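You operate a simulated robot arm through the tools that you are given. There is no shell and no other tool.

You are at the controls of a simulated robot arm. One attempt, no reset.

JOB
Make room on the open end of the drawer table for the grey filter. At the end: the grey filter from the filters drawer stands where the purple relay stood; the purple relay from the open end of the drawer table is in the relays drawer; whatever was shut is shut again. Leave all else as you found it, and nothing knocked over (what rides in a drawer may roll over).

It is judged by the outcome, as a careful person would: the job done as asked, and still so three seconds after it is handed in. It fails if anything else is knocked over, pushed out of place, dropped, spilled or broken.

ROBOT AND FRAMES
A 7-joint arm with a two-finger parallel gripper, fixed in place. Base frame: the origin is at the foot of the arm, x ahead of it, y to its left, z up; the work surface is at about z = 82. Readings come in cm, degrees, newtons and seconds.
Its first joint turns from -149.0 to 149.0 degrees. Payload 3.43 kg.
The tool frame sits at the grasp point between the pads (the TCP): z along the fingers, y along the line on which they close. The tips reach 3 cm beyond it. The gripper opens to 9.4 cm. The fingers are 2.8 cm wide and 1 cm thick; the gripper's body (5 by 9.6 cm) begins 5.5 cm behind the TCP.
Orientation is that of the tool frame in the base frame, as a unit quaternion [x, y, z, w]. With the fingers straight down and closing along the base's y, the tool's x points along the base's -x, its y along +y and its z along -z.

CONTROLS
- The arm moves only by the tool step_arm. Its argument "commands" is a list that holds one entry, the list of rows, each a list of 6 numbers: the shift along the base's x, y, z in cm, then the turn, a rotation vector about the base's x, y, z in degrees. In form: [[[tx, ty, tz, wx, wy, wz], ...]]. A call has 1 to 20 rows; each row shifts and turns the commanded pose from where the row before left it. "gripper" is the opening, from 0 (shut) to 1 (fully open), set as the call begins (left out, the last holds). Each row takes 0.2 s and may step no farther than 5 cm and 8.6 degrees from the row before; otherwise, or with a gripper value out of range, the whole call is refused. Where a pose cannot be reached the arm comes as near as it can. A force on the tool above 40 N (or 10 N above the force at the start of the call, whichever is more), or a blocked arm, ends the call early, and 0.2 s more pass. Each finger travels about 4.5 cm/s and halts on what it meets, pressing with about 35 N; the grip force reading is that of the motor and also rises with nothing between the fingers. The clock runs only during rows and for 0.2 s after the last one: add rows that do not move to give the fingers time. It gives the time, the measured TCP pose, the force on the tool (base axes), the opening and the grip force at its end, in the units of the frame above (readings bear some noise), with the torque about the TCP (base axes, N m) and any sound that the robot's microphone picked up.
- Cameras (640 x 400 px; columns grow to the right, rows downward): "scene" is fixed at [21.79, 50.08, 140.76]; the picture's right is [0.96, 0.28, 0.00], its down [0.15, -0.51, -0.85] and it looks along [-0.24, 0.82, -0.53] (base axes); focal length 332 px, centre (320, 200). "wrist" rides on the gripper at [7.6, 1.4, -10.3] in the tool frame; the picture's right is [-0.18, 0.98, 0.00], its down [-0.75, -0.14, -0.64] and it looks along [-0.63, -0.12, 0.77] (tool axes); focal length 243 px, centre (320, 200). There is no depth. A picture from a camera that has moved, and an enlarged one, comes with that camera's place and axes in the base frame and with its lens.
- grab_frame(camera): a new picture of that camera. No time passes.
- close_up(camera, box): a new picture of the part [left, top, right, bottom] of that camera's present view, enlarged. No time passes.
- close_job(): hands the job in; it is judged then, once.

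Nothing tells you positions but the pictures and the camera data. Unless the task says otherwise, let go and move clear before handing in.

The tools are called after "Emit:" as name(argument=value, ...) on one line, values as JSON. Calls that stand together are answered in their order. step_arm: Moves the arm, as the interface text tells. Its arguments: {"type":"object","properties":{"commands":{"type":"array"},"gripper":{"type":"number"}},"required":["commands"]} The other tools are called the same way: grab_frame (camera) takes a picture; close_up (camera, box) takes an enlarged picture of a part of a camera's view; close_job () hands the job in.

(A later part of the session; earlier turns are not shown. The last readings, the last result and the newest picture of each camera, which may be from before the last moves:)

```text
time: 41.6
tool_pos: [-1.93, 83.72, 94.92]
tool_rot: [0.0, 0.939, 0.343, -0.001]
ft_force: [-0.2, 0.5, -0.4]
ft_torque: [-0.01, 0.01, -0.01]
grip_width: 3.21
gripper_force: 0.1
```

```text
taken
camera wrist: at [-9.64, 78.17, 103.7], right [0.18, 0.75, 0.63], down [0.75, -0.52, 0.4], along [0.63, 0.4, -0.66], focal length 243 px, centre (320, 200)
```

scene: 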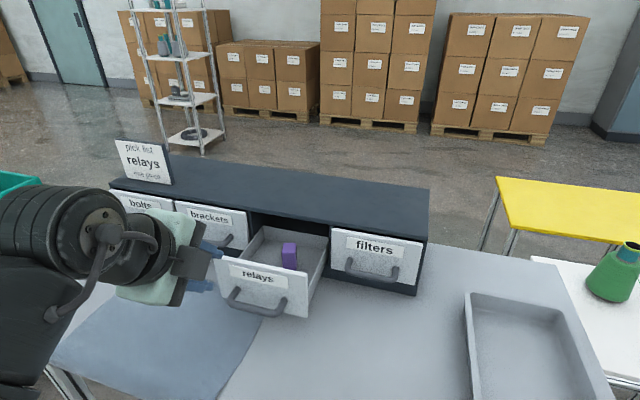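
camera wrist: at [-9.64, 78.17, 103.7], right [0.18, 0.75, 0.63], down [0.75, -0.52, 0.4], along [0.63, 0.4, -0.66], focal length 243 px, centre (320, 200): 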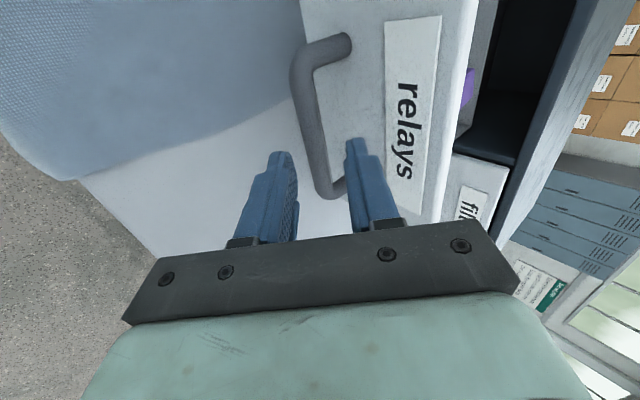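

Emit:
step_arm(commands=[[[0, 1.28, -1.5, 0, 0, 0], [0, 1.22, -1.45, 0, 0, 0], [0, 0, 0, 0, 0, 0]]])

Emit:
grab_frame(camera="wrist")

```text
time: 42.4
tool_pos: [-1.84, 86.04, 92.22]
tool_rot: [0.0, 0.939, 0.343, 0.0]
ft_force: [-0.4, 0.6, 0.0]
ft_torque: [0.04, -0.04, 0.01]
grip_width: 3.2
gripper_force: 0.1
```

```text
taken
camera wrist: at [-9.49, 80.59, 100.94], right [0.18, 0.75, 0.63], down [0.75, -0.52, 0.4], along [0.63, 0.4, -0.66], focal length 243 px, centre (320, 200)
```

wrist: 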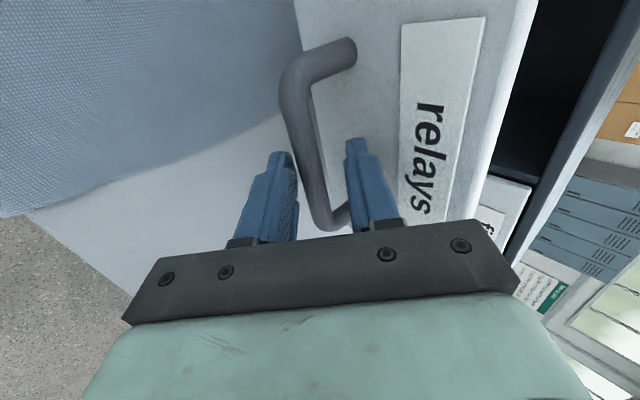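

Bar between the fingers; closing and then pushing gently shut.

Emit:
step_arm(commands=[[[0, 0, 0, 0, 0, 0], [0, 0, 0, 0, 0, 0], [0, 0, 0, 0, 0, 0]]], gripper=0)

Emit:
step_arm(commands=[[[0, 0.4, 0, 0, 0, 0], [0, 0.6, 0, 0, 0, 0], [0, 0.8, 0, 0, 0, 0], [0, 0.8, 0, 0, 0, 0], [0, 0.8, 0, 0, 0, 0], [0, 0.6, 0, 0, 0, 0]]])

Emit:
grab_frame(camera="scene")

```text
time: 43.2
tool_pos: [-1.88, 86.04, 92.11]
tool_rot: [-0.001, 0.94, 0.342, -0.001]
ft_force: [0.1, -0.2, -8.0]
ft_torque: [-0.1, -0.44, 0.62]
grip_width: 1.36
gripper_force: 44.8
```

```text
time: 44.6
tool_pos: [-1.79, 90.06, 92.06]
tool_rot: [0.0, 0.94, 0.341, 0.0]
ft_force: [4.6, 0.4, -6.5]
ft_torque: [-0.02, -1.46, -0.14]
grip_width: 1.36
gripper_force: 45.4
```

```text
taken
```

scene: 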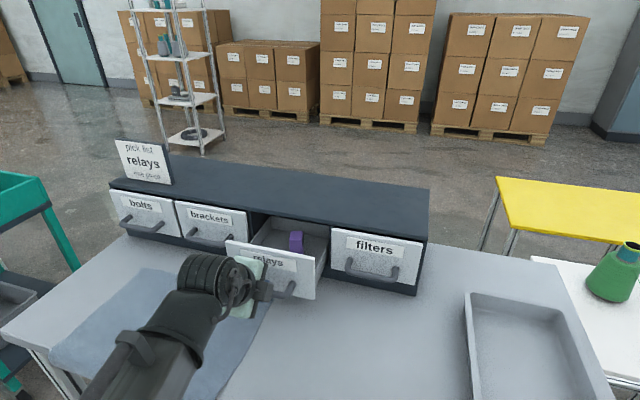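

Sliding shut smoothly, the relay standing. Continuing.

Emit:
step_arm(commands=[[[0, 0.8, 0, 0, 0, 0], [0, 0.8, 0, 0, 0, 0], [0, 0.8, 0, 0, 0, 0], [0, 0.8, 0, 0, 0, 0], [0, 0.8, 0, 0, 0, 0], [0, 0.8, 0, 0, 0, 0], [0, 0.8, 0, 0, 0, 0], [0, 0.8, 0, 0, 0, 0], [0, 0.8, 0, 0, 0, 0], [0, 0.8, 0, 0, 0, 0], [0, 0.8, 0, 0, 0, 0], [0, 0.6, 0, 0, 0, 0]]])

Emit:
close_up(camera="scene", box=[180, 180, 440, 310])

```text
time: 47.2
tool_pos: [-1.88, 99.46, 92.15]
tool_rot: [0.0, 0.94, 0.343, 0.0]
ft_force: [25.5, 0.5, 7.8]
ft_torque: [0.05, -0.26, 0.88]
grip_width: 1.36
gripper_force: 44.9
```

```text
2.46 times, centred on (310, 245) of scene
camera zoom: at [21.79, 50.08, 140.76], right [0.96, 0.28, 0.0], down [0.15, -0.51, -0.85], along [-0.24, 0.82, -0.53], focal length 816 px, centre (345, 89)
```

zoom: 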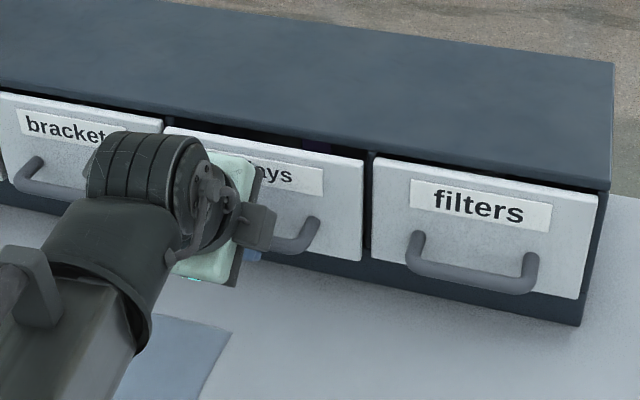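

Emit:
step_arm(commands=[[[0.15, 0.3, 0, 0, 0, 0], [0, 0.3, 0, 0, 0, 0], [0, 0.3, 0, 0, 0, 0], [0, 0.3, 0, 0, 0, 0]]])

Emit:
close_up(camera="scene", box=[180, 180, 440, 310])

```text
time: 48.2
tool_pos: [-1.84, 100.35, 92.1]
tool_rot: [0.0, 0.94, 0.341, 0.001]
ft_force: [17.6, -22.8, 10.3]
ft_torque: [-0.17, -1.36, -0.08]
grip_width: 1.36
gripper_force: 44.6
```

```text
2.46 times, centred on (310, 245) of scene
camera zoom: at [21.79, 50.08, 140.76], right [0.96, 0.28, 0.0], down [0.15, -0.51, -0.85], along [-0.24, 0.82, -0.53], focal length 816 px, centre (345, 89)
```

zoom: 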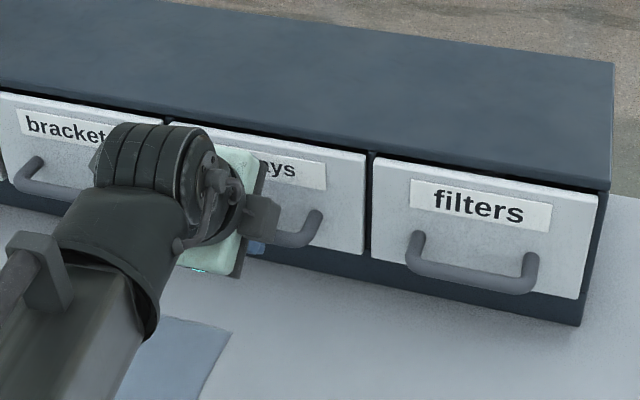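

Shut (resistance of 23 N, panel flush). Releasing and backing off.

Emit:
step_arm(commands=[[[0, -0.15, 0, 0, 0, 0], [0, 0, 0, 0, 0, 0], [0, 0, 0, 0, 0, 0], [0, 0, 0, 0, 0, 0], [0, -1.28, 1.53, 0, 0, 0], [0, -1.28, 1.53, 0, 0, 0], [0, -1.28, 1.53, 0, 0, 0], [0, -1.28, 1.53, 0, 0, 0], [0, -1.28, 1.53, 0, 0, 0], [0, 0, 0, 0, 0, 0]]], gripper=0.34)

Emit:
close_up(camera="scene", box=[180, 180, 440, 310])

Emit:
grab_frame(camera="wrist")

```text
time: 50.4
tool_pos: [-1.71, 94.1, 99.65]
tool_rot: [0.0, 0.939, 0.343, -0.001]
ft_force: [0.0, 0.2, -1.1]
ft_torque: [0.01, -0.03, 0.01]
grip_width: 3.21
gripper_force: 0.1
```

```text
2.46 times, centred on (310, 245) of scene
camera zoom: at [21.79, 50.08, 140.76], right [0.96, 0.28, 0.0], down [0.15, -0.51, -0.85], along [-0.24, 0.82, -0.53], focal length 816 px, centre (345, 89)
```

zoom: 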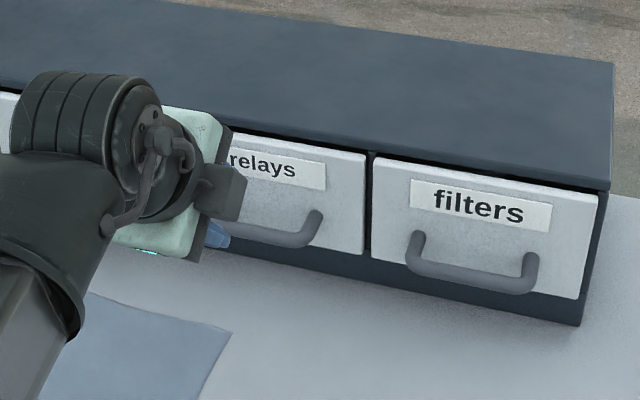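

```text
taken
camera wrist: at [-9.35, 88.59, 108.47], right [0.18, 0.75, 0.63], down [0.75, -0.52, 0.4], along [0.63, 0.4, -0.66], focal length 243 px, centre (320, 200)
```

wrist: 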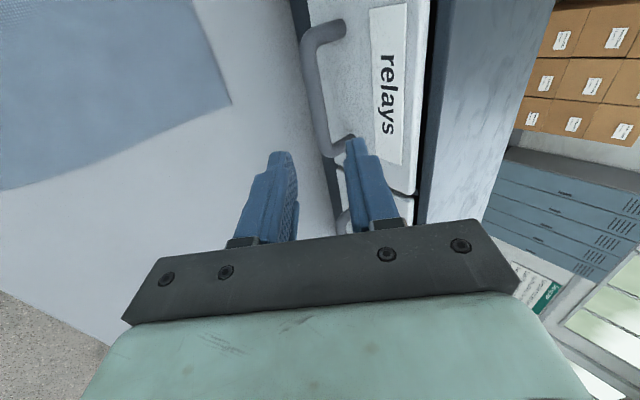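

Relays drawer is shut. Next the filters handle, about 19.4 cm further along x.

Emit:
step_arm(commands=[[[3.9, 0, 0, 0, 0, 0], [3.9, 0, 0, 0, 0, 0], [3.9, 0, 0, 0, 0, 0], [3.9, 0, 0, 0, 0, 0], [3.7, 0, 0, 0, 0, 0], [0, 1.28, -1.53, 0, 0, 0], [0, 1.28, -1.53, 0, 0, 0], [0, 0, 0, 0, 0, 0]]])

Emit:
grab_frame(camera="wrist")

```text
time: 52.2
tool_pos: [17.64, 96.6, 96.46]
tool_rot: [0.0, 0.939, 0.343, -0.001]
ft_force: [0.1, -0.1, 0.3]
ft_torque: [0.01, -0.02, 0.01]
grip_width: 3.22
gripper_force: 0.0
```

```text
taken
camera wrist: at [9.98, 91.15, 105.3], right [0.18, 0.75, 0.63], down [0.75, -0.52, 0.4], along [0.63, 0.4, -0.66], focal length 243 px, centre (320, 200)
```

wrist: 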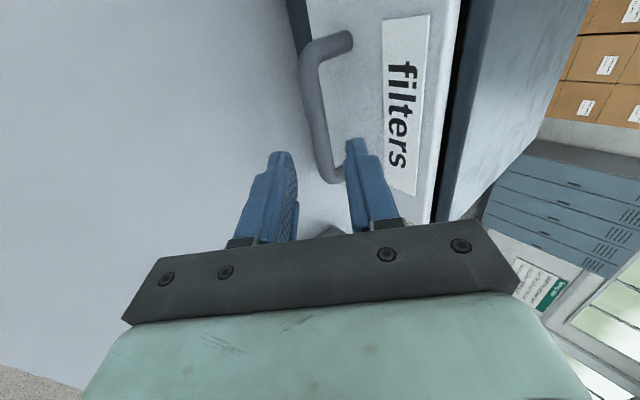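

Emit:
step_arm(commands=[[[0, 1.3, -1.53, 0, 0, 0], [0, 1.3, -1.53, 0, 0, 0], [0, 1.3, -1.5, 0, 0, 0], [0, 0, 0, 0, 0, 0]]])

Emit:
grab_frame(camera="wrist")

```text
time: 53.2
tool_pos: [17.43, 100.63, 91.81]
tool_rot: [0.0, 0.939, 0.343, 0.0]
ft_force: [-1.1, 0.0, -0.6]
ft_torque: [-0.01, -0.01, -0.01]
grip_width: 3.23
gripper_force: 0.1
```

```text
taken
camera wrist: at [9.8, 95.22, 100.7], right [0.18, 0.75, 0.63], down [0.75, -0.52, 0.4], along [0.63, 0.4, -0.66], focal length 243 px, centre (320, 200)
```

wrist: 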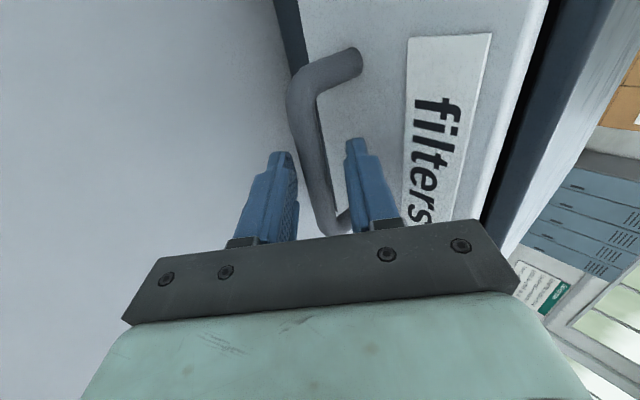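

Same view as with the first handle. Gripping and pulling out slowly (the filter rides inside).

Emit:
step_arm(commands=[[[0, 0, 0, 0, 0, 0], [0, 0, 0, 0, 0, 0], [0, 0, 0, 0, 0, 0], [0, 0, 0, 0, 0, 0]]], gripper=0)

Emit:
step_arm(commands=[[[0, -0.4, 0, 0, 0, 0], [0, -0.6, 0, 0, 0, 0], [0, -0.8, 0, 0, 0, 0], [0, -0.8, 0, 0, 0, 0], [0, -0.8, 0, 0, 0, 0], [0, -0.8, 0, 0, 0, 0]]])

Emit:
grab_frame(camera="scene")

```text
time: 54.2
tool_pos: [17.52, 100.56, 91.85]
tool_rot: [-0.001, 0.94, 0.341, 0.0]
ft_force: [-0.8, -16.8, -15.8]
ft_torque: [-0.33, -0.64, 0.63]
grip_width: 1.35
gripper_force: 45.1
```

```text
time: 55.6
tool_pos: [17.48, 96.23, 91.83]
tool_rot: [0.0, 0.94, 0.341, -0.001]
ft_force: [3.8, 0.0, -32.0]
ft_torque: [-0.3, -0.51, 0.7]
grip_width: 1.34
gripper_force: 45.1
```

```text
taken
```

scene: 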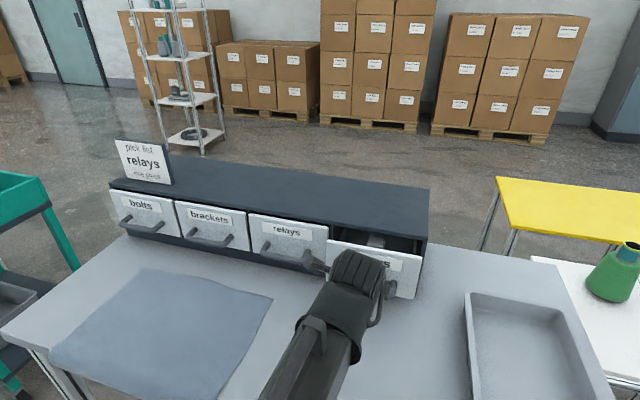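

Opening; something grey is visible inside. Continuing.

Emit:
step_arm(commands=[[[0, 0, -0.25, 0, 0, 0], [0, -0.8, 0, 0, 0, 0], [0, -0.8, 0, 0, 0, 0], [0, -0.8, 0, 0, 0, 0], [0, -0.8, 0, 0, 0, 0], [0, -0.8, 0, 0, 0, 0], [0, -0.8, 0, 0, 0, 0], [0, -0.8, 0, 0, 0, 0], [0, -0.8, 0, 0, 0, 0], [0, 0, 0, 0, 0, 0]]])

Emit:
grab_frame(camera="scene")

```text
time: 57.8
tool_pos: [17.4, 90.0, 91.84]
tool_rot: [0.0, 0.94, 0.341, 0.0]
ft_force: [1.8, -0.3, -22.7]
ft_torque: [-0.22, -0.32, 0.88]
grip_width: 1.35
gripper_force: 44.7
```

```text
taken
```

scene: 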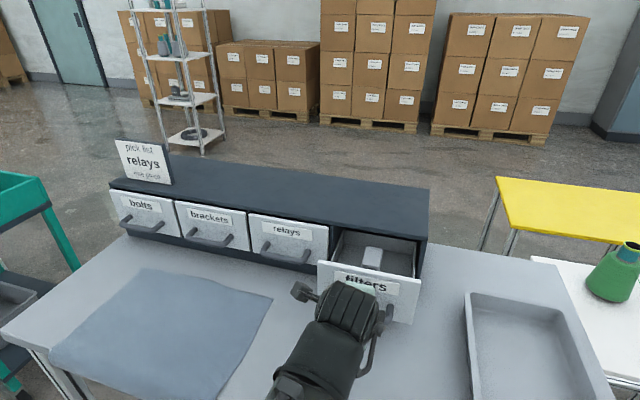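

Emit:
step_arm(commands=[[[0, -0.8, 0, 0, 0, 0], [0, -0.8, 0, 0, 0, 0], [0, -0.8, 0, 0, 0, 0], [0, -0.8, 0, 0, 0, 0], [0, -0.8, 0, 0, 0, 0], [0, -0.8, 0, 0, 0, 0], [0, 0, 0, 0, 0, 0]]])

Emit:
close_up(camera="scene", box=[290, 210, 450, 330])

```text
time: 59.4
tool_pos: [17.35, 85.14, 91.79]
tool_rot: [0.0, 0.94, 0.342, 0.001]
ft_force: [10.2, -1.0, -16.8]
ft_torque: [-0.13, -1.39, 0.0]
grip_width: 1.35
gripper_force: 45.2
```

```text
3.33 times, centred on (370, 270) of scene
camera zoom: at [21.79, 50.08, 140.76], right [0.96, 0.28, 0.0], down [0.15, -0.51, -0.85], along [-0.24, 0.82, -0.53], focal length 1106 px, centre (153, -33)
```

zoom: 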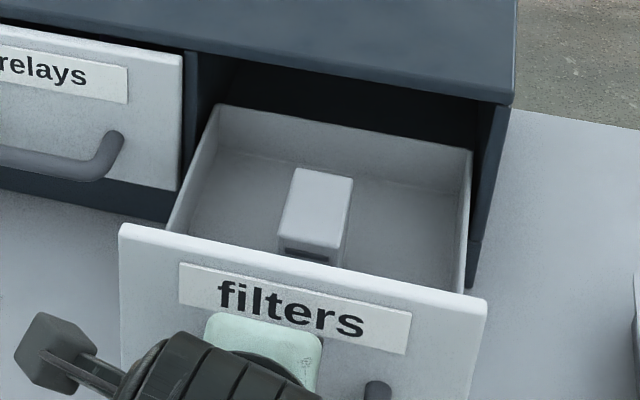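

The grey filter sits in the drawer. Releasing the handle and backing away, then looking at it from above.

Emit:
step_arm(commands=[[[0, 0, 0, 0, 0, 0], [0, 0, 0, 0, 0, 0], [0, 0, 0, 0, 0, 0], [0, -1.28, 1.53, 0, 0, 0], [0, -1.28, 1.53, 0, 0, 0], [0, -1.28, 1.53, 0, 0, 0], [0, -1.28, 1.53, 0, 0, 0], [0, -1.28, 1.53, 0, 0, 0], [0, 0, 4, 0, 0, 0], [0, 0, 4, 0, 0, 0], [0, 0, 4, 0, 0, 0], [0, 0, 4, 0, 0, 0], [0, 0, 0, 0, 0, 0]]], gripper=0.34)

Emit:
grab_frame(camera="scene")

Emit:
close_up(camera="scene", box=[310, 220, 440, 320])

Emit:
grab_frame(camera="wrist")

```text
time: 62.2
tool_pos: [17.53, 78.57, 115.4]
tool_rot: [0.0, 0.94, 0.342, -0.001]
ft_force: [0.4, 0.9, -0.3]
ft_torque: [0.01, 0.01, 0.01]
grip_width: 3.19
gripper_force: 0.0
```

```text
taken
```

scene: 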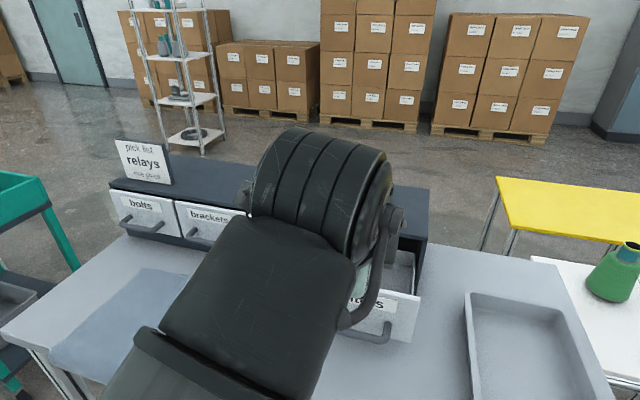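

```text
4.00 times, centred on (375, 270) of scene
camera zoom: at [21.79, 50.08, 140.76], right [0.96, 0.28, 0.0], down [0.15, -0.51, -0.85], along [-0.24, 0.82, -0.53], focal length 1327 px, centre (100, -80)
```

zoom: 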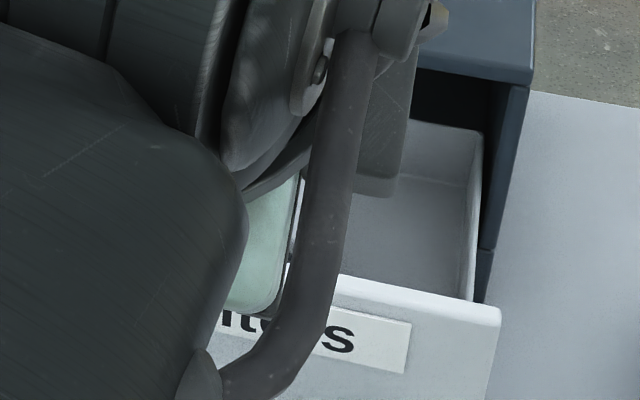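

```text
taken
camera wrist: at [9.88, 73.13, 124.27], right [0.18, 0.75, 0.63], down [0.75, -0.52, 0.4], along [0.63, 0.4, -0.66], focal length 243 px, centre (320, 200)
```

wrist: 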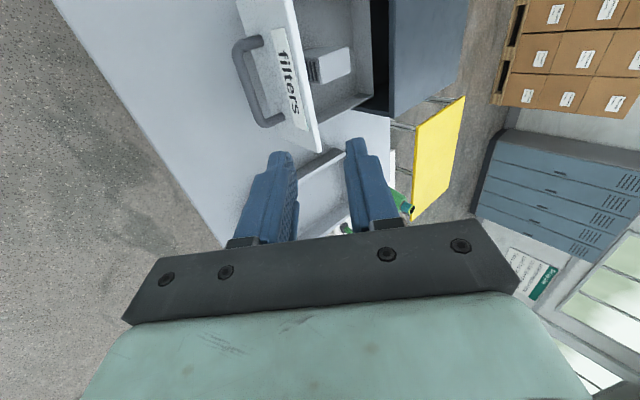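

Emit:
close_up(camera="wrist", box=[270, 20, 400, 110])

```text
4.44 times, centred on (335, 65) of wrist
camera zoom: at [9.88, 73.13, 124.27], right [0.18, 0.75, 0.63], down [0.75, -0.52, 0.4], along [0.63, 0.4, -0.66], focal length 1078 px, centre (253, 800)
```

zoom: 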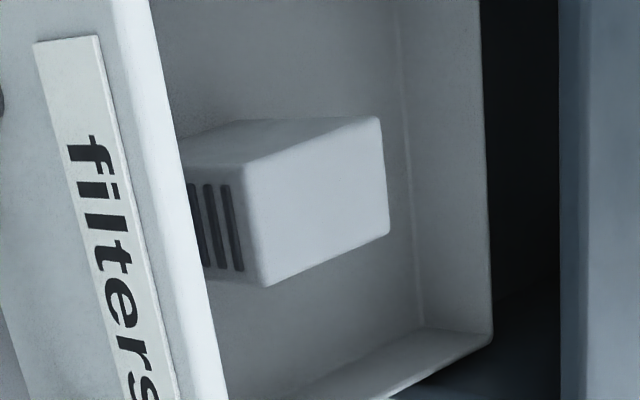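

The filter stands upright in the drawer: roughly x 16–19.3, y 95.6–101.2, top at z ≈ 95.3. I'll turn the tool to close along x again (tilt ~33°) and look from above.

Emit:
step_arm(commands=[[[0, 1.3, 0, -0.553, 4.865, -6.395], [0, 1.3, 0, -0.553, 4.865, -6.395], [0, 1.3, 0, -0.553, 4.865, -6.395], [0, 1.3, 0, -0.553, 4.865, -6.395], [0, 1.3, 0, -0.553, 4.865, -6.395], [0, 1.3, 0, -0.553, 4.865, -6.395], [0, 1.3, 0, -0.553, 4.865, -6.395], [0, 1.3, 0, -0.553, 4.865, -6.395], [0, 1.3, 0, -0.553, 4.865, -6.395], [0, 1.3, 0, -0.553, 4.865, -6.395], [0, 1.3, 0, -0.553, 4.865, -6.395], [0, 0, 0, 0, 0, 0]]], gripper=0.62)

Emit:
grab_frame(camera="wrist")

Emit:
grab_frame(camera="scene")

```text
time: 64.8
tool_pos: [17.38, 92.75, 115.36]
tool_rot: [0.666, 0.687, 0.201, -0.208]
ft_force: [-0.2, -0.2, 0.1]
ft_torque: [0.0, 0.0, 0.0]
grip_width: 5.85
gripper_force: 0.0
```

```text
taken
camera wrist: at [18.79, 93.59, 128.3], right [0.99, -0.12, -0.1], down [-0.11, -0.99, 0.12], along [-0.12, -0.11, -0.99], focal length 243 px, centre (320, 200)
```

wrist: 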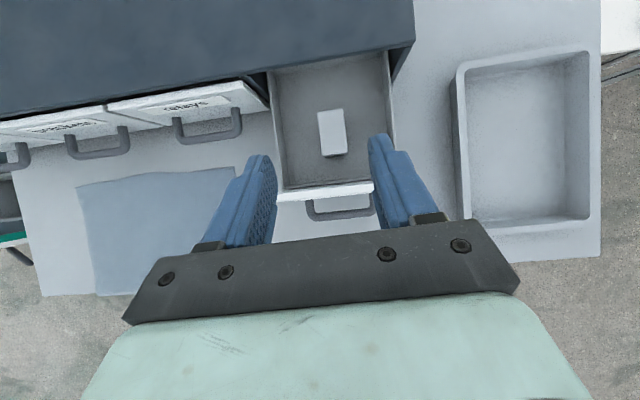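

```text
taken
```

scene: 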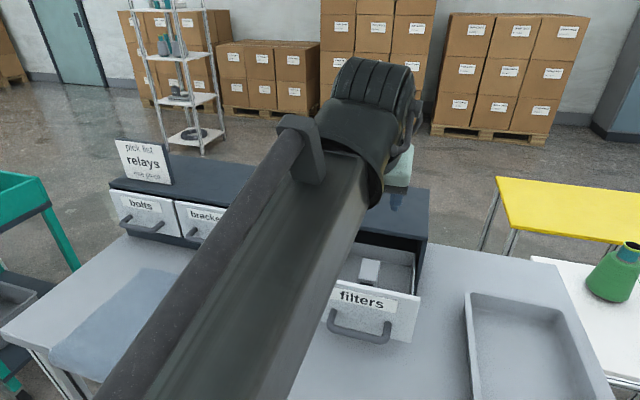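

Emit:
close_up(camera="wrist", box=[260, 50, 420, 215])

Emit:
close_up(camera="scene", box=[320, 235, 440, 350])

```text
2.42 times, centred on (340, 132) of wrist
camera zoom: at [18.79, 93.59, 128.3], right [0.99, -0.12, -0.1], down [-0.11, -0.99, 0.12], along [-0.12, -0.11, -0.99], focal length 588 px, centre (272, 364)
```

zoom: 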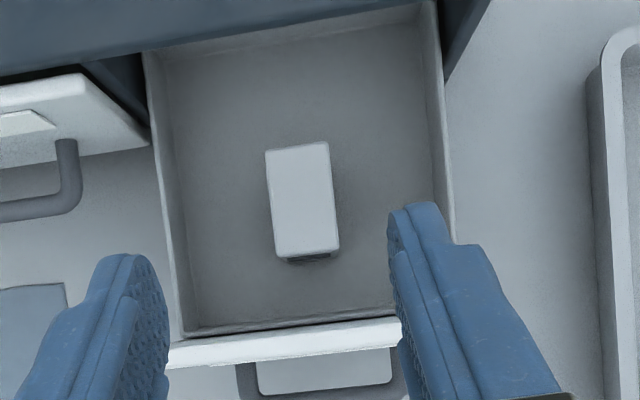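

```text
3.48 times, centred on (380, 292) of scene
camera zoom: at [21.79, 50.08, 140.76], right [0.96, 0.28, 0.0], down [0.15, -0.51, -0.85], along [-0.24, 0.82, -0.53], focal length 1154 px, centre (111, -122)
```

zoom: 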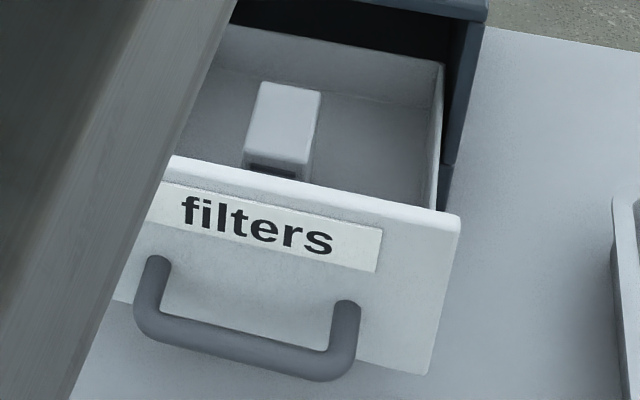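

Filter centre ≈ (17.5, 98.75), 3.45 wide, axis-aligned; the panel's inner edge is at y ≈ 91.7. Moving above it.

Emit:
step_arm(commands=[[[0.12, 1.75, -2, 0, 0, 0], [0, 1.7, -3, 0, 0, 0], [0, 1.7, -3, 0, 0, 0], [0, 1.6, -3, 0, 0, 0], [0, 0, -2.4, 0, 0, 0], [0, 0, -2, 0, 0, 0], [0, 0, 0, 0, 0, 0]]])

Emit:
grab_frame(camera="wrist")

Emit:
grab_frame(camera="scene")

```text
time: 66.4
tool_pos: [17.45, 99.7, 99.87]
tool_rot: [0.665, 0.689, 0.201, -0.208]
ft_force: [1.0, 0.5, -0.4]
ft_torque: [0.02, 0.04, 0.02]
grip_width: 5.84
gripper_force: 0.1
```

```text
taken
camera wrist: at [18.88, 100.53, 112.71], right [0.99, -0.12, -0.1], down [-0.11, -0.99, 0.12], along [-0.11, -0.11, -0.99], focal length 243 px, centre (320, 200)
```

wrist: 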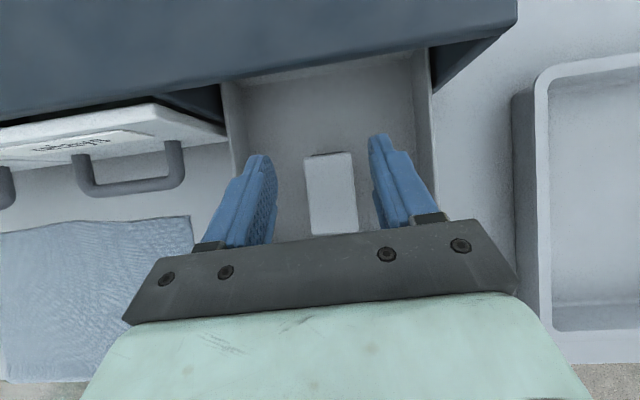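

```text
taken
```

scene: 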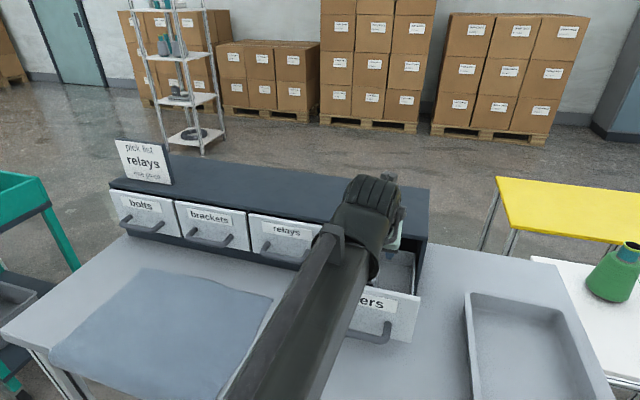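

Aligned. Lowering around the filter.

Emit:
step_arm(commands=[[[0.2, 0, -1.5, 0, 0, 0], [0, 0, -1.5, 0, 0, 0], [0, 0, -1.5, 0, 0, 0], [0, 0, -1.5, 0, 0, 0], [0, 0, -1, 0, 0, 0], [0, 0, 0, 0, 0, 0]]])

Emit:
grab_frame(camera="wrist")

Emit:
close_up(camera="scene", box=[320, 215, 460, 320])

```text
time: 67.8
tool_pos: [17.71, 99.83, 93.19]
tool_rot: [0.665, 0.689, 0.201, -0.208]
ft_force: [-0.7, -0.9, -1.1]
ft_torque: [0.02, 0.02, -0.04]
grip_width: 5.85
gripper_force: 0.0
```

```text
taken
camera wrist: at [19.06, 100.58, 105.91], right [0.99, -0.12, -0.1], down [-0.11, -0.99, 0.12], along [-0.11, -0.11, -0.99], focal length 243 px, centre (320, 200)
```

wrist: 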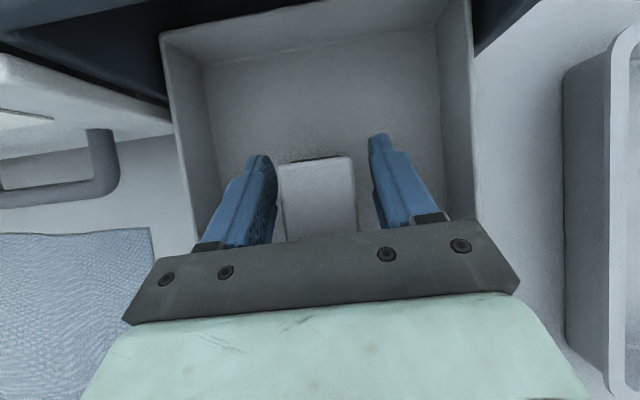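

```text
3.81 times, centred on (390, 268) of scene
camera zoom: at [21.79, 50.08, 140.76], right [0.96, 0.28, 0.0], down [0.15, -0.51, -0.85], along [-0.24, 0.82, -0.53], focal length 1264 px, centre (53, -57)
```

zoom: 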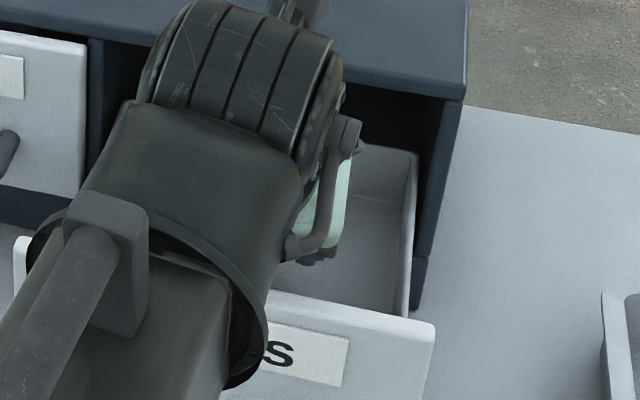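

Filter is between the fingers and centred. Closing on it.

Emit:
step_arm(commands=[[[0, 0, -0.3, 0, 0, 0], [0, 0, 0, 0, 0, 0], [0, 0, 0, 0, 0, 0], [0, 0, 0, 0, 0, 0], [0, 0, 0, 0, 0, 0], [0, 0, 0, 0, 0, 0]]], gripper=0.15)

Emit:
grab_frame(camera="wrist")

```text
time: 69.2
tool_pos: [17.72, 99.64, 92.85]
tool_rot: [0.665, 0.689, 0.201, -0.208]
ft_force: [-2.2, -0.4, 7.7]
ft_torque: [-0.29, 0.04, -0.09]
grip_width: 3.99
gripper_force: 34.7
```

```text
taken
camera wrist: at [19.09, 100.48, 105.7], right [0.99, -0.12, -0.1], down [-0.11, -0.99, 0.12], along [-0.11, -0.1, -0.99], focal length 243 px, centre (320, 200)
```

wrist: 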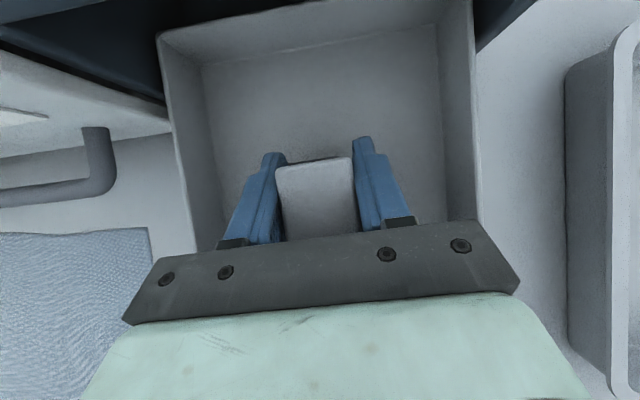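

Gripped (4.0 cm). Lifting slowly and checking.

Emit:
step_arm(commands=[[[0, 0, 0.5, 0, 0, 0], [0, 0, 1, 0, 0, 0], [0, 0, 1, 0, 0, 0], [0, 0, 0, 0, 0, 0]]])

Emit:
grab_frame(camera="wrist")

Emit:
close_up(camera="scene", box=[320, 215, 460, 320])

```text
time: 70.2
tool_pos: [17.81, 99.77, 95.4]
tool_rot: [0.665, 0.689, 0.201, -0.208]
ft_force: [-0.1, -0.3, -1.1]
ft_torque: [0.04, 0.01, 0.0]
grip_width: 4.0
gripper_force: 34.4
```

```text
taken
camera wrist: at [19.14, 100.58, 108.17], right [0.99, -0.12, -0.1], down [-0.11, -0.99, 0.12], along [-0.11, -0.11, -0.99], focal length 243 px, centre (320, 200)
```

wrist: 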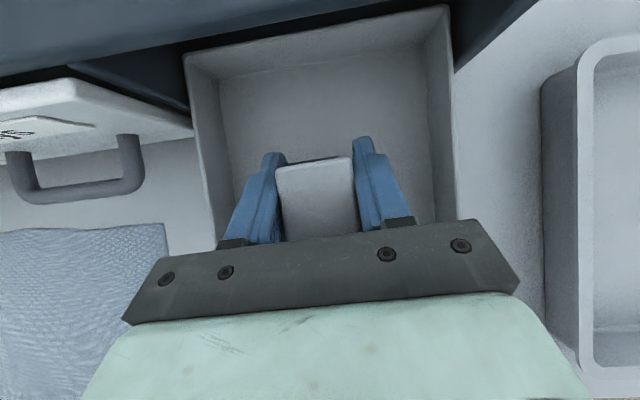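

```text
3.81 times, centred on (390, 268) of scene
camera zoom: at [21.79, 50.08, 140.76], right [0.96, 0.28, 0.0], down [0.15, -0.51, -0.85], along [-0.24, 0.82, -0.53], focal length 1264 px, centre (53, -57)
```

zoom: 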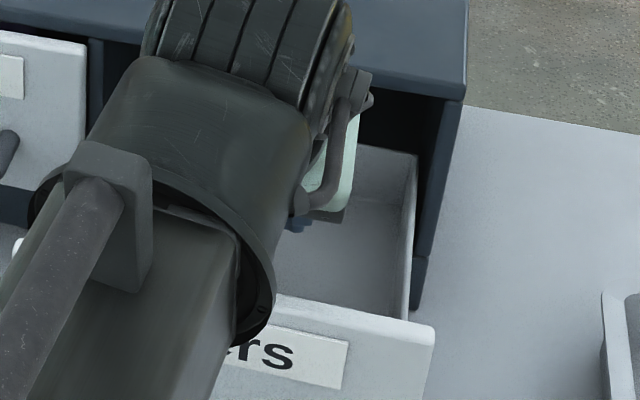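

Filter is up and upright. Raising further and carrying it to above the relay's old spot.

Emit:
step_arm(commands=[[[0, 0, 2, 0, 0, 0], [0, 0, 3, 0, 0, 0], [0, -0.5, 3, 0, 0, 0], [0, -0.5, 3, 0, 0, 0], [2, -1, 0.5, 0, 0, 0], [3, -1, 0, 0, 0, 0], [3, 0, 0, 0, 0, -2], [3, 0, 0, 0, 0, -2], [3, 0, 0, 0, 0, -2], [1.2, 0, 0, 0, 0, 0], [0, 0, 0, 0, 0, 0]]])

Emit:
grab_frame(camera="wrist")

Emit:
grab_frame(camera="scene")

```text
time: 72.6
tool_pos: [32.92, 96.81, 106.62]
tool_rot: [0.701, 0.652, 0.212, -0.197]
ft_force: [0.5, 0.3, 0.2]
ft_torque: [0.01, 0.02, 0.01]
grip_width: 3.98
gripper_force: 34.9
```

```text
taken
camera wrist: at [34.39, 97.41, 119.53], right [0.97, -0.22, -0.1], down [-0.21, -0.97, 0.12], along [-0.12, -0.09, -0.99], focal length 243 px, centre (320, 200)
```

wrist: 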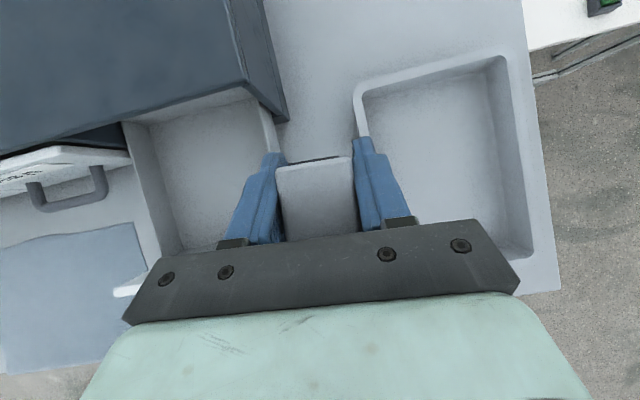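

```text
taken
```

scene: 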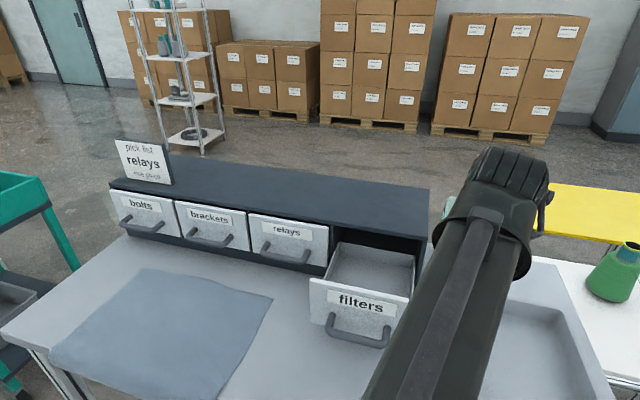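

Filter held about 1.6 cm behind the TCP along y; so TCP needs (33.0, 102.2). Moving out at height, then partway down.

Emit:
step_arm(commands=[[[0, 1.5, 0, 0, 0, 0], [0, 1.5, -1, 0, 0, 0], [0, 1.5, -2, 0, 0, 0], [0, 0.9, -2, 0, 0, 0], [0, 0, -3, 0, 0, 0], [0, 0, -3, 0, 0, 0], [0, 0, 0, 0, 0, 0]]])

Emit:
grab_frame(camera="wrist")

Emit:
grab_frame(camera="scene")

```text
time: 74.2
tool_pos: [33.19, 102.11, 96.01]
tool_rot: [0.7, 0.653, 0.212, -0.198]
ft_force: [0.6, 0.3, -0.5]
ft_torque: [-0.01, 0.01, -0.02]
grip_width: 3.99
gripper_force: 35.0
```

```text
taken
camera wrist: at [34.58, 102.81, 108.87], right [0.97, -0.22, -0.1], down [-0.21, -0.97, 0.12], along [-0.12, -0.09, -0.99], focal length 243 px, centre (320, 200)
```

wrist: 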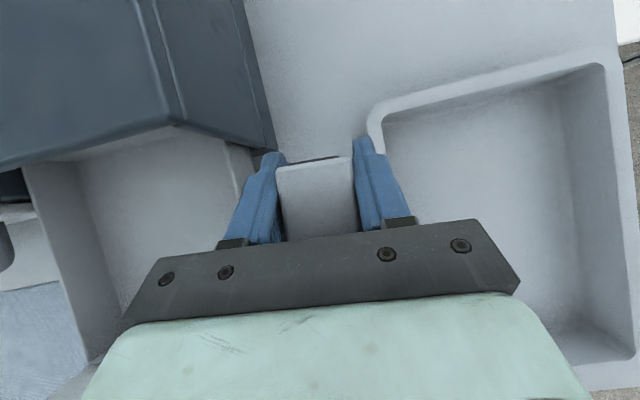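

```text
taken
```

scene: 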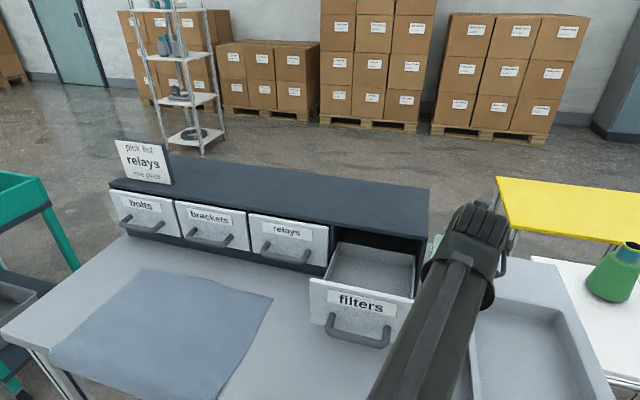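

Reach is fine. Small x correction and lowering close to the table.

Emit:
step_arm(commands=[[[-0.15, 0, -1.5, 0, 0, 0], [0, 0, -1.5, 0, 0, 0], [0, 0, -1.5, 0, 0, 0], [0, 0, -1.5, 0, 0, 0], [0, 0, 0, 0, 0, 0]]])

Emit:
grab_frame(camera="wrist")

Emit:
close_up(camera="scene", box=[390, 220, 530, 340])

```text
time: 75.4
tool_pos: [33.13, 101.92, 89.82]
tool_rot: [0.701, 0.653, 0.212, -0.196]
ft_force: [0.1, 0.0, -0.2]
ft_torque: [0.02, -0.04, 0.01]
grip_width: 4.0
gripper_force: 34.7
```

```text
taken
camera wrist: at [34.48, 102.62, 102.53], right [0.97, -0.22, -0.1], down [-0.21, -0.97, 0.12], along [-0.12, -0.09, -0.99], focal length 243 px, centre (320, 200)
```

wrist: 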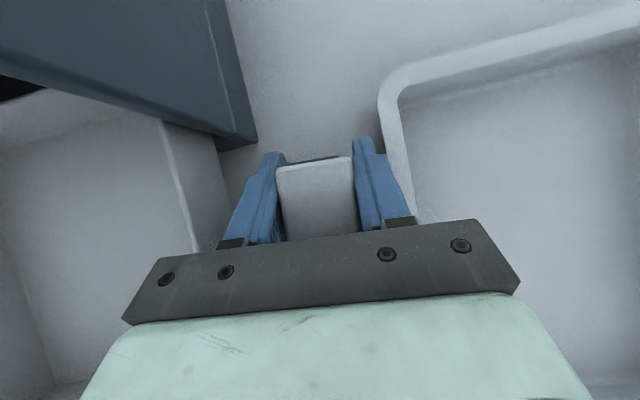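

```text
3.33 times, centred on (460, 280) of scene
camera zoom: at [21.79, 50.08, 140.76], right [0.96, 0.28, 0.0], down [0.15, -0.51, -0.85], along [-0.24, 0.82, -0.53], focal length 1106 px, centre (-147, -67)
```

zoom: 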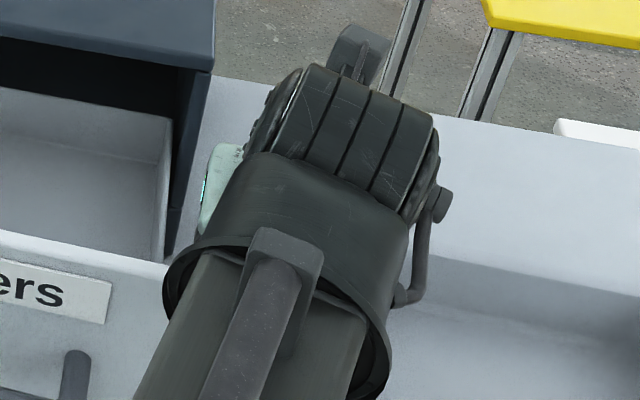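

Emit:
step_arm(commands=[[[-0.1, 0.2, -0.8, 0, 0, 0], [0, 0, -0.6, 0, 0, 0], [0, 0, -0.4, 0, 0, 0], [0, 0, 0, 0, 0, 0]]])

Emit:
step_arm(commands=[[[0, 0, -0.2, 0, 0, 0], [0, 0, 0, 0, 0, 0]]])

Emit:
step_arm(commands=[[[0, 0, -0.2, 0, 0, 0], [0, 0, 0, 0, 0, 0]]])

```text
time: 76.4
tool_pos: [32.7, 102.25, 87.86]
tool_rot: [0.7, 0.653, 0.21, -0.197]
ft_force: [0.0, 0.2, -1.7]
ft_torque: [0.02, 0.0, -0.03]
grip_width: 3.99
gripper_force: 34.8
```

```text
time: 77.0
tool_pos: [32.81, 102.2, 87.78]
tool_rot: [0.7, 0.653, 0.211, -0.197]
ft_force: [-0.4, -0.5, -1.4]
ft_torque: [-0.03, 0.0, 0.0]
grip_width: 3.96
gripper_force: 34.7
```

```text
time: 77.6
tool_pos: [32.77, 102.24, 87.63]
tool_rot: [0.7, 0.653, 0.212, -0.196]
ft_force: [-0.1, -0.1, -1.8]
ft_torque: [0.01, 0.01, 0.0]
grip_width: 3.98
gripper_force: 34.8
```

Emit:
step_arm(commands=[[[0.1, 0, -0.2, 0, 0, 0], [0, 0, 0, 0, 0, 0]]])

Emit:
step_arm(commands=[[[0, 0, -0.15, 0, 0, 0], [0, 0, 0, 0, 0, 0]]])

```text
time: 78.2
tool_pos: [32.89, 102.17, 87.42]
tool_rot: [0.7, 0.652, 0.213, -0.197]
ft_force: [-0.9, 1.8, 11.0]
ft_torque: [-0.41, 0.08, -0.03]
grip_width: 3.96
gripper_force: 34.7
```

```text
time: 78.8
tool_pos: [32.81, 102.18, 87.52]
tool_rot: [0.7, 0.652, 0.212, -0.197]
ft_force: [-1.3, -2.4, 25.5]
ft_torque: [-0.45, 0.08, -0.02]
grip_width: 3.99
gripper_force: 35.1
```

The filter is on the table. Easing the load, then opening only a little (tray to the right).

Emit:
step_arm(commands=[[[0, 0, 0.15, 0, 0, 0], [0, 0, 0, 0, 0, 0]]])

Emit:
step_arm(commands=[[[0, 0, 0, 0, 0, 0], [0, 0, 0, 0, 0, 0], [0, 0, 0, 0, 0, 0], [0, 0, 0, 0, 0, 0]]], gripper=0.55)

Emit:
grab_frame(camera="wrist")

```text
time: 79.4
tool_pos: [32.77, 102.18, 87.53]
tool_rot: [0.7, 0.653, 0.212, -0.197]
ft_force: [1.1, -1.6, 16.6]
ft_torque: [0.19, -0.09, -0.03]
grip_width: 3.96
gripper_force: 34.7
```

```text
time: 80.4
tool_pos: [32.77, 102.24, 87.44]
tool_rot: [0.7, 0.653, 0.211, -0.197]
ft_force: [0.0, -0.1, 0.8]
ft_torque: [0.02, -0.01, -0.02]
grip_width: 5.18
gripper_force: 0.0
```

```text
taken
camera wrist: at [34.21, 102.95, 100.19], right [0.97, -0.22, -0.1], down [-0.21, -0.97, 0.12], along [-0.12, -0.09, -0.99], focal length 243 px, centre (320, 200)
```

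wrist: 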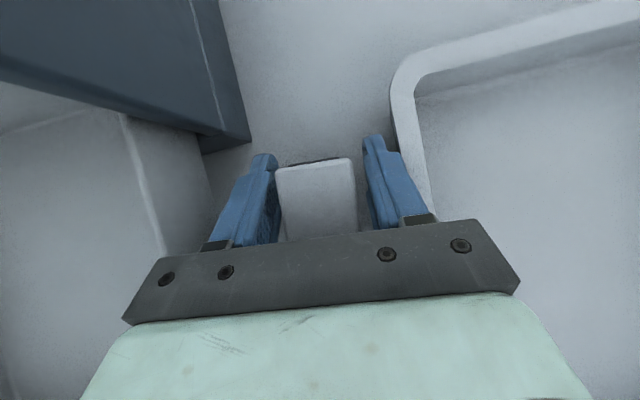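

Released, with gaps on both sides. Lifting straight up.

Emit:
step_arm(commands=[[[0, 0, 1, 0, 0, 0], [0, 0, 1.5, 0, 0, 0], [0, 0, 2, 0, 0, 0], [0, 0, 3, 0, 0, 0], [0, 0, 3, 0, 0, 0], [0, -0.5, 4, 0, 0, 0], [0, -1, 4, 0, 0, 0], [0, -1, 4, 0, 0, 0], [0, 0, 0, 0, 0, 0]]])

Emit:
grab_frame(camera="wrist")

Emit:
close_up(camera="wrist", box=[240, 60, 440, 230])

```text
time: 82.4
tool_pos: [32.88, 99.69, 109.89]
tool_rot: [0.7, 0.652, 0.212, -0.197]
ft_force: [-0.1, 1.0, -1.5]
ft_torque: [0.01, 0.0, -0.05]
grip_width: 5.15
gripper_force: 0.1
```

```text
taken
camera wrist: at [34.38, 100.39, 122.59], right [0.97, -0.22, -0.1], down [-0.21, -0.97, 0.12], along [-0.12, -0.09, -0.99], focal length 243 px, centre (320, 200)
```

wrist: 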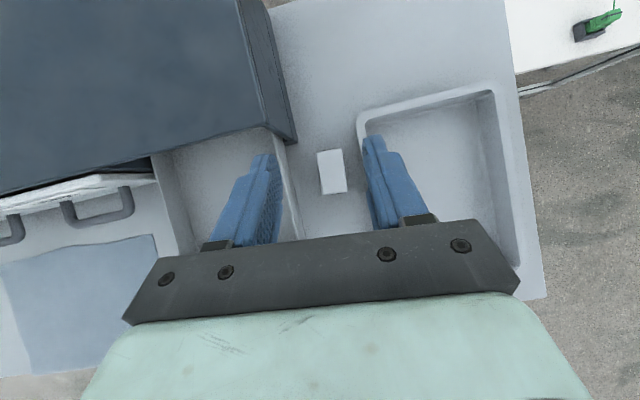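

```text
2.35 times, centred on (340, 145) of wrist
camera zoom: at [34.38, 100.39, 122.59], right [0.97, -0.22, -0.1], down [-0.21, -0.97, 0.12], along [-0.12, -0.09, -0.99], focal length 571 px, centre (273, 329)
```

zoom: 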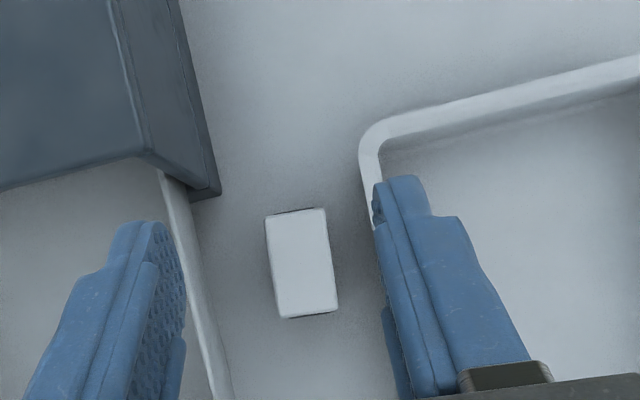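

The filter stands at ≈ (32.9, 100.7), right where the relay was. Now back round to the filters handle to shut that drawer.

Emit:
step_arm(commands=[[[0, -2.06, 1, 0.276, -4.954, 6.891], [-1.4, -2.06, 0.5, 0.276, -4.954, 6.891], [-1.4, -2.06, 0.5, 0.276, -4.954, 6.891], [-1.4, -2.06, 0, 0.276, -4.954, 6.891], [-1.4, -2.06, 0, 0.276, -4.954, 6.891], [-1.4, -2.06, 0, 0.276, -4.954, 6.891], [-1.4, -2.06, 0, 0.276, -4.954, 6.891], [-1.4, -2.06, 0, 0.276, -4.954, 6.891], [-1.4, -2.06, 0, 0.276, -4.954, 6.891], [-2, -2.06, 0, 0.276, -4.954, 6.891], [-2.2, -2.06, 0, 0.276, -4.954, 6.891], [0, 0, 0, 0, 0, 0]]], gripper=0.34)

Emit:
grab_frame(camera="wrist")

Emit:
grab_frame(camera="scene")

```text
time: 85.0
tool_pos: [17.33, 76.86, 111.76]
tool_rot: [0.0, 0.94, 0.342, 0.001]
ft_force: [0.2, 0.0, 0.0]
ft_torque: [0.0, 0.02, -0.04]
grip_width: 3.19
gripper_force: 0.0
```

```text
taken
camera wrist: at [9.69, 71.53, 120.64], right [0.18, 0.75, 0.63], down [0.75, -0.52, 0.4], along [0.63, 0.4, -0.66], focal length 243 px, centre (320, 200)
```

wrist: 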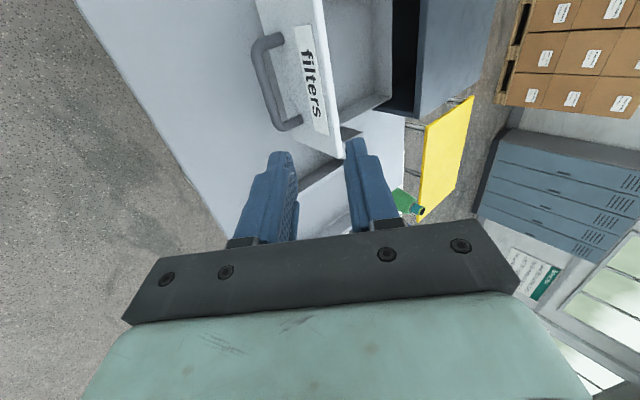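

```text
taken
```

scene: 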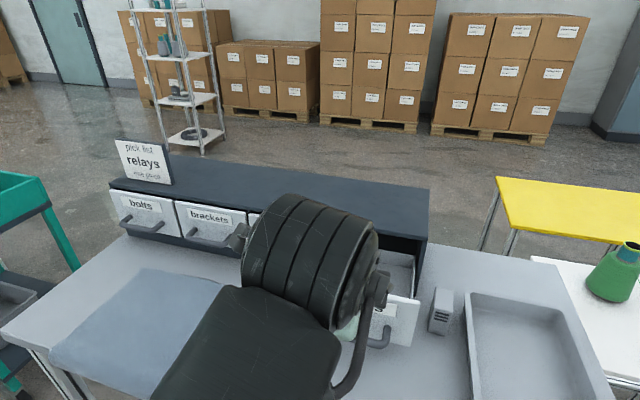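

Handle bar at about y = 87. Approaching it as before.

Emit:
step_arm(commands=[[[0.05, 1.05, -3.42, 0, 0, 0], [0, 1.05, -3.42, 0, 0, 0], [0, 1.05, -3.42, 0, 0, 0], [0, 1.05, -3.42, 0, 0, 0], [0, 1.28, -1.53, 0, 0, 0], [0, 1.28, -1.53, 0, 0, 0], [0, 0, 0, 0, 0, 0]]])

Emit:
grab_frame(camera="wrist")

```text
time: 86.6
tool_pos: [17.51, 83.93, 95.27]
tool_rot: [0.0, 0.94, 0.342, 0.0]
ft_force: [-0.5, 0.2, 0.2]
ft_torque: [0.0, 0.0, -0.02]
grip_width: 3.18
gripper_force: 0.0
```

```text
taken
camera wrist: at [9.83, 78.57, 104.01], right [0.18, 0.75, 0.63], down [0.75, -0.52, 0.4], along [0.63, 0.4, -0.66], focal length 243 px, centre (320, 200)
```

wrist: 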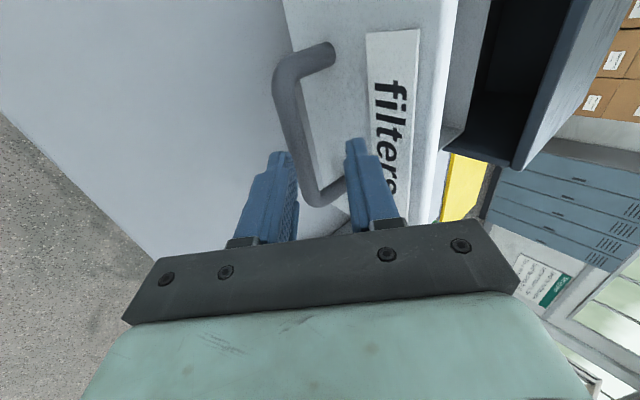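

The bar is about 0.9 cm closer than assumed; correcting before sliding on.

Emit:
step_arm(commands=[[[0, -0.83, -0.64, 0, 0, 0], [0, 0, 0, 0, 0, 0]]])

Emit:
grab_frame(camera="wrist")

```text
time: 87.2
tool_pos: [17.43, 83.11, 94.52]
tool_rot: [0.001, 0.939, 0.343, -0.001]
ft_force: [-0.6, 0.2, 0.0]
ft_torque: [-0.01, 0.01, -0.01]
grip_width: 3.19
gripper_force: 0.1
```

```text
taken
camera wrist: at [9.82, 77.68, 103.36], right [0.18, 0.75, 0.63], down [0.75, -0.52, 0.4], along [0.63, 0.4, -0.66], focal length 243 px, centre (320, 200)
```

wrist: 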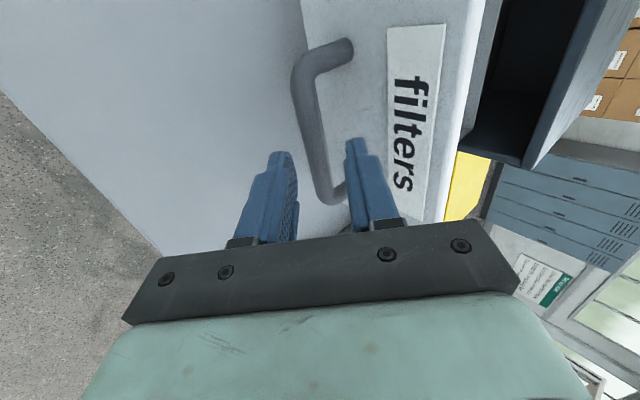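

Now it matches the earlier pre-grasp view. Sliding on and gripping.

Emit:
step_arm(commands=[[[0, 1.15, -1.34, 0, 0, 0], [0, 1.1, -1.34, 0, 0, 0], [0, 0, 0, 0, 0, 0]]])

Emit:
step_arm(commands=[[[0, 0, 0, 0, 0, 0], [0, 0, 0, 0, 0, 0], [0, 0, 0, 0, 0, 0]]], gripper=0)

Emit:
grab_frame(camera="wrist")

```text
time: 88.0
tool_pos: [17.59, 85.28, 91.93]
tool_rot: [0.0, 0.94, 0.341, 0.0]
ft_force: [0.1, 1.1, -0.4]
ft_torque: [0.03, 0.0, -0.03]
grip_width: 3.19
gripper_force: 0.1
```

```text
time: 88.8
tool_pos: [17.51, 85.25, 91.82]
tool_rot: [0.0, 0.94, 0.341, 0.001]
ft_force: [0.5, 0.1, -6.4]
ft_torque: [-0.08, -0.47, 0.63]
grip_width: 1.36
gripper_force: 44.6
```

```text
taken
camera wrist: at [9.87, 79.87, 100.69], right [0.18, 0.75, 0.63], down [0.75, -0.52, 0.4], along [0.63, 0.4, -0.66], focal length 243 px, centre (320, 200)
```

wrist: 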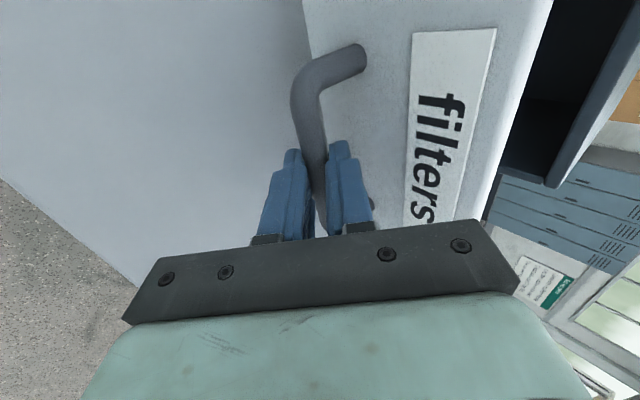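

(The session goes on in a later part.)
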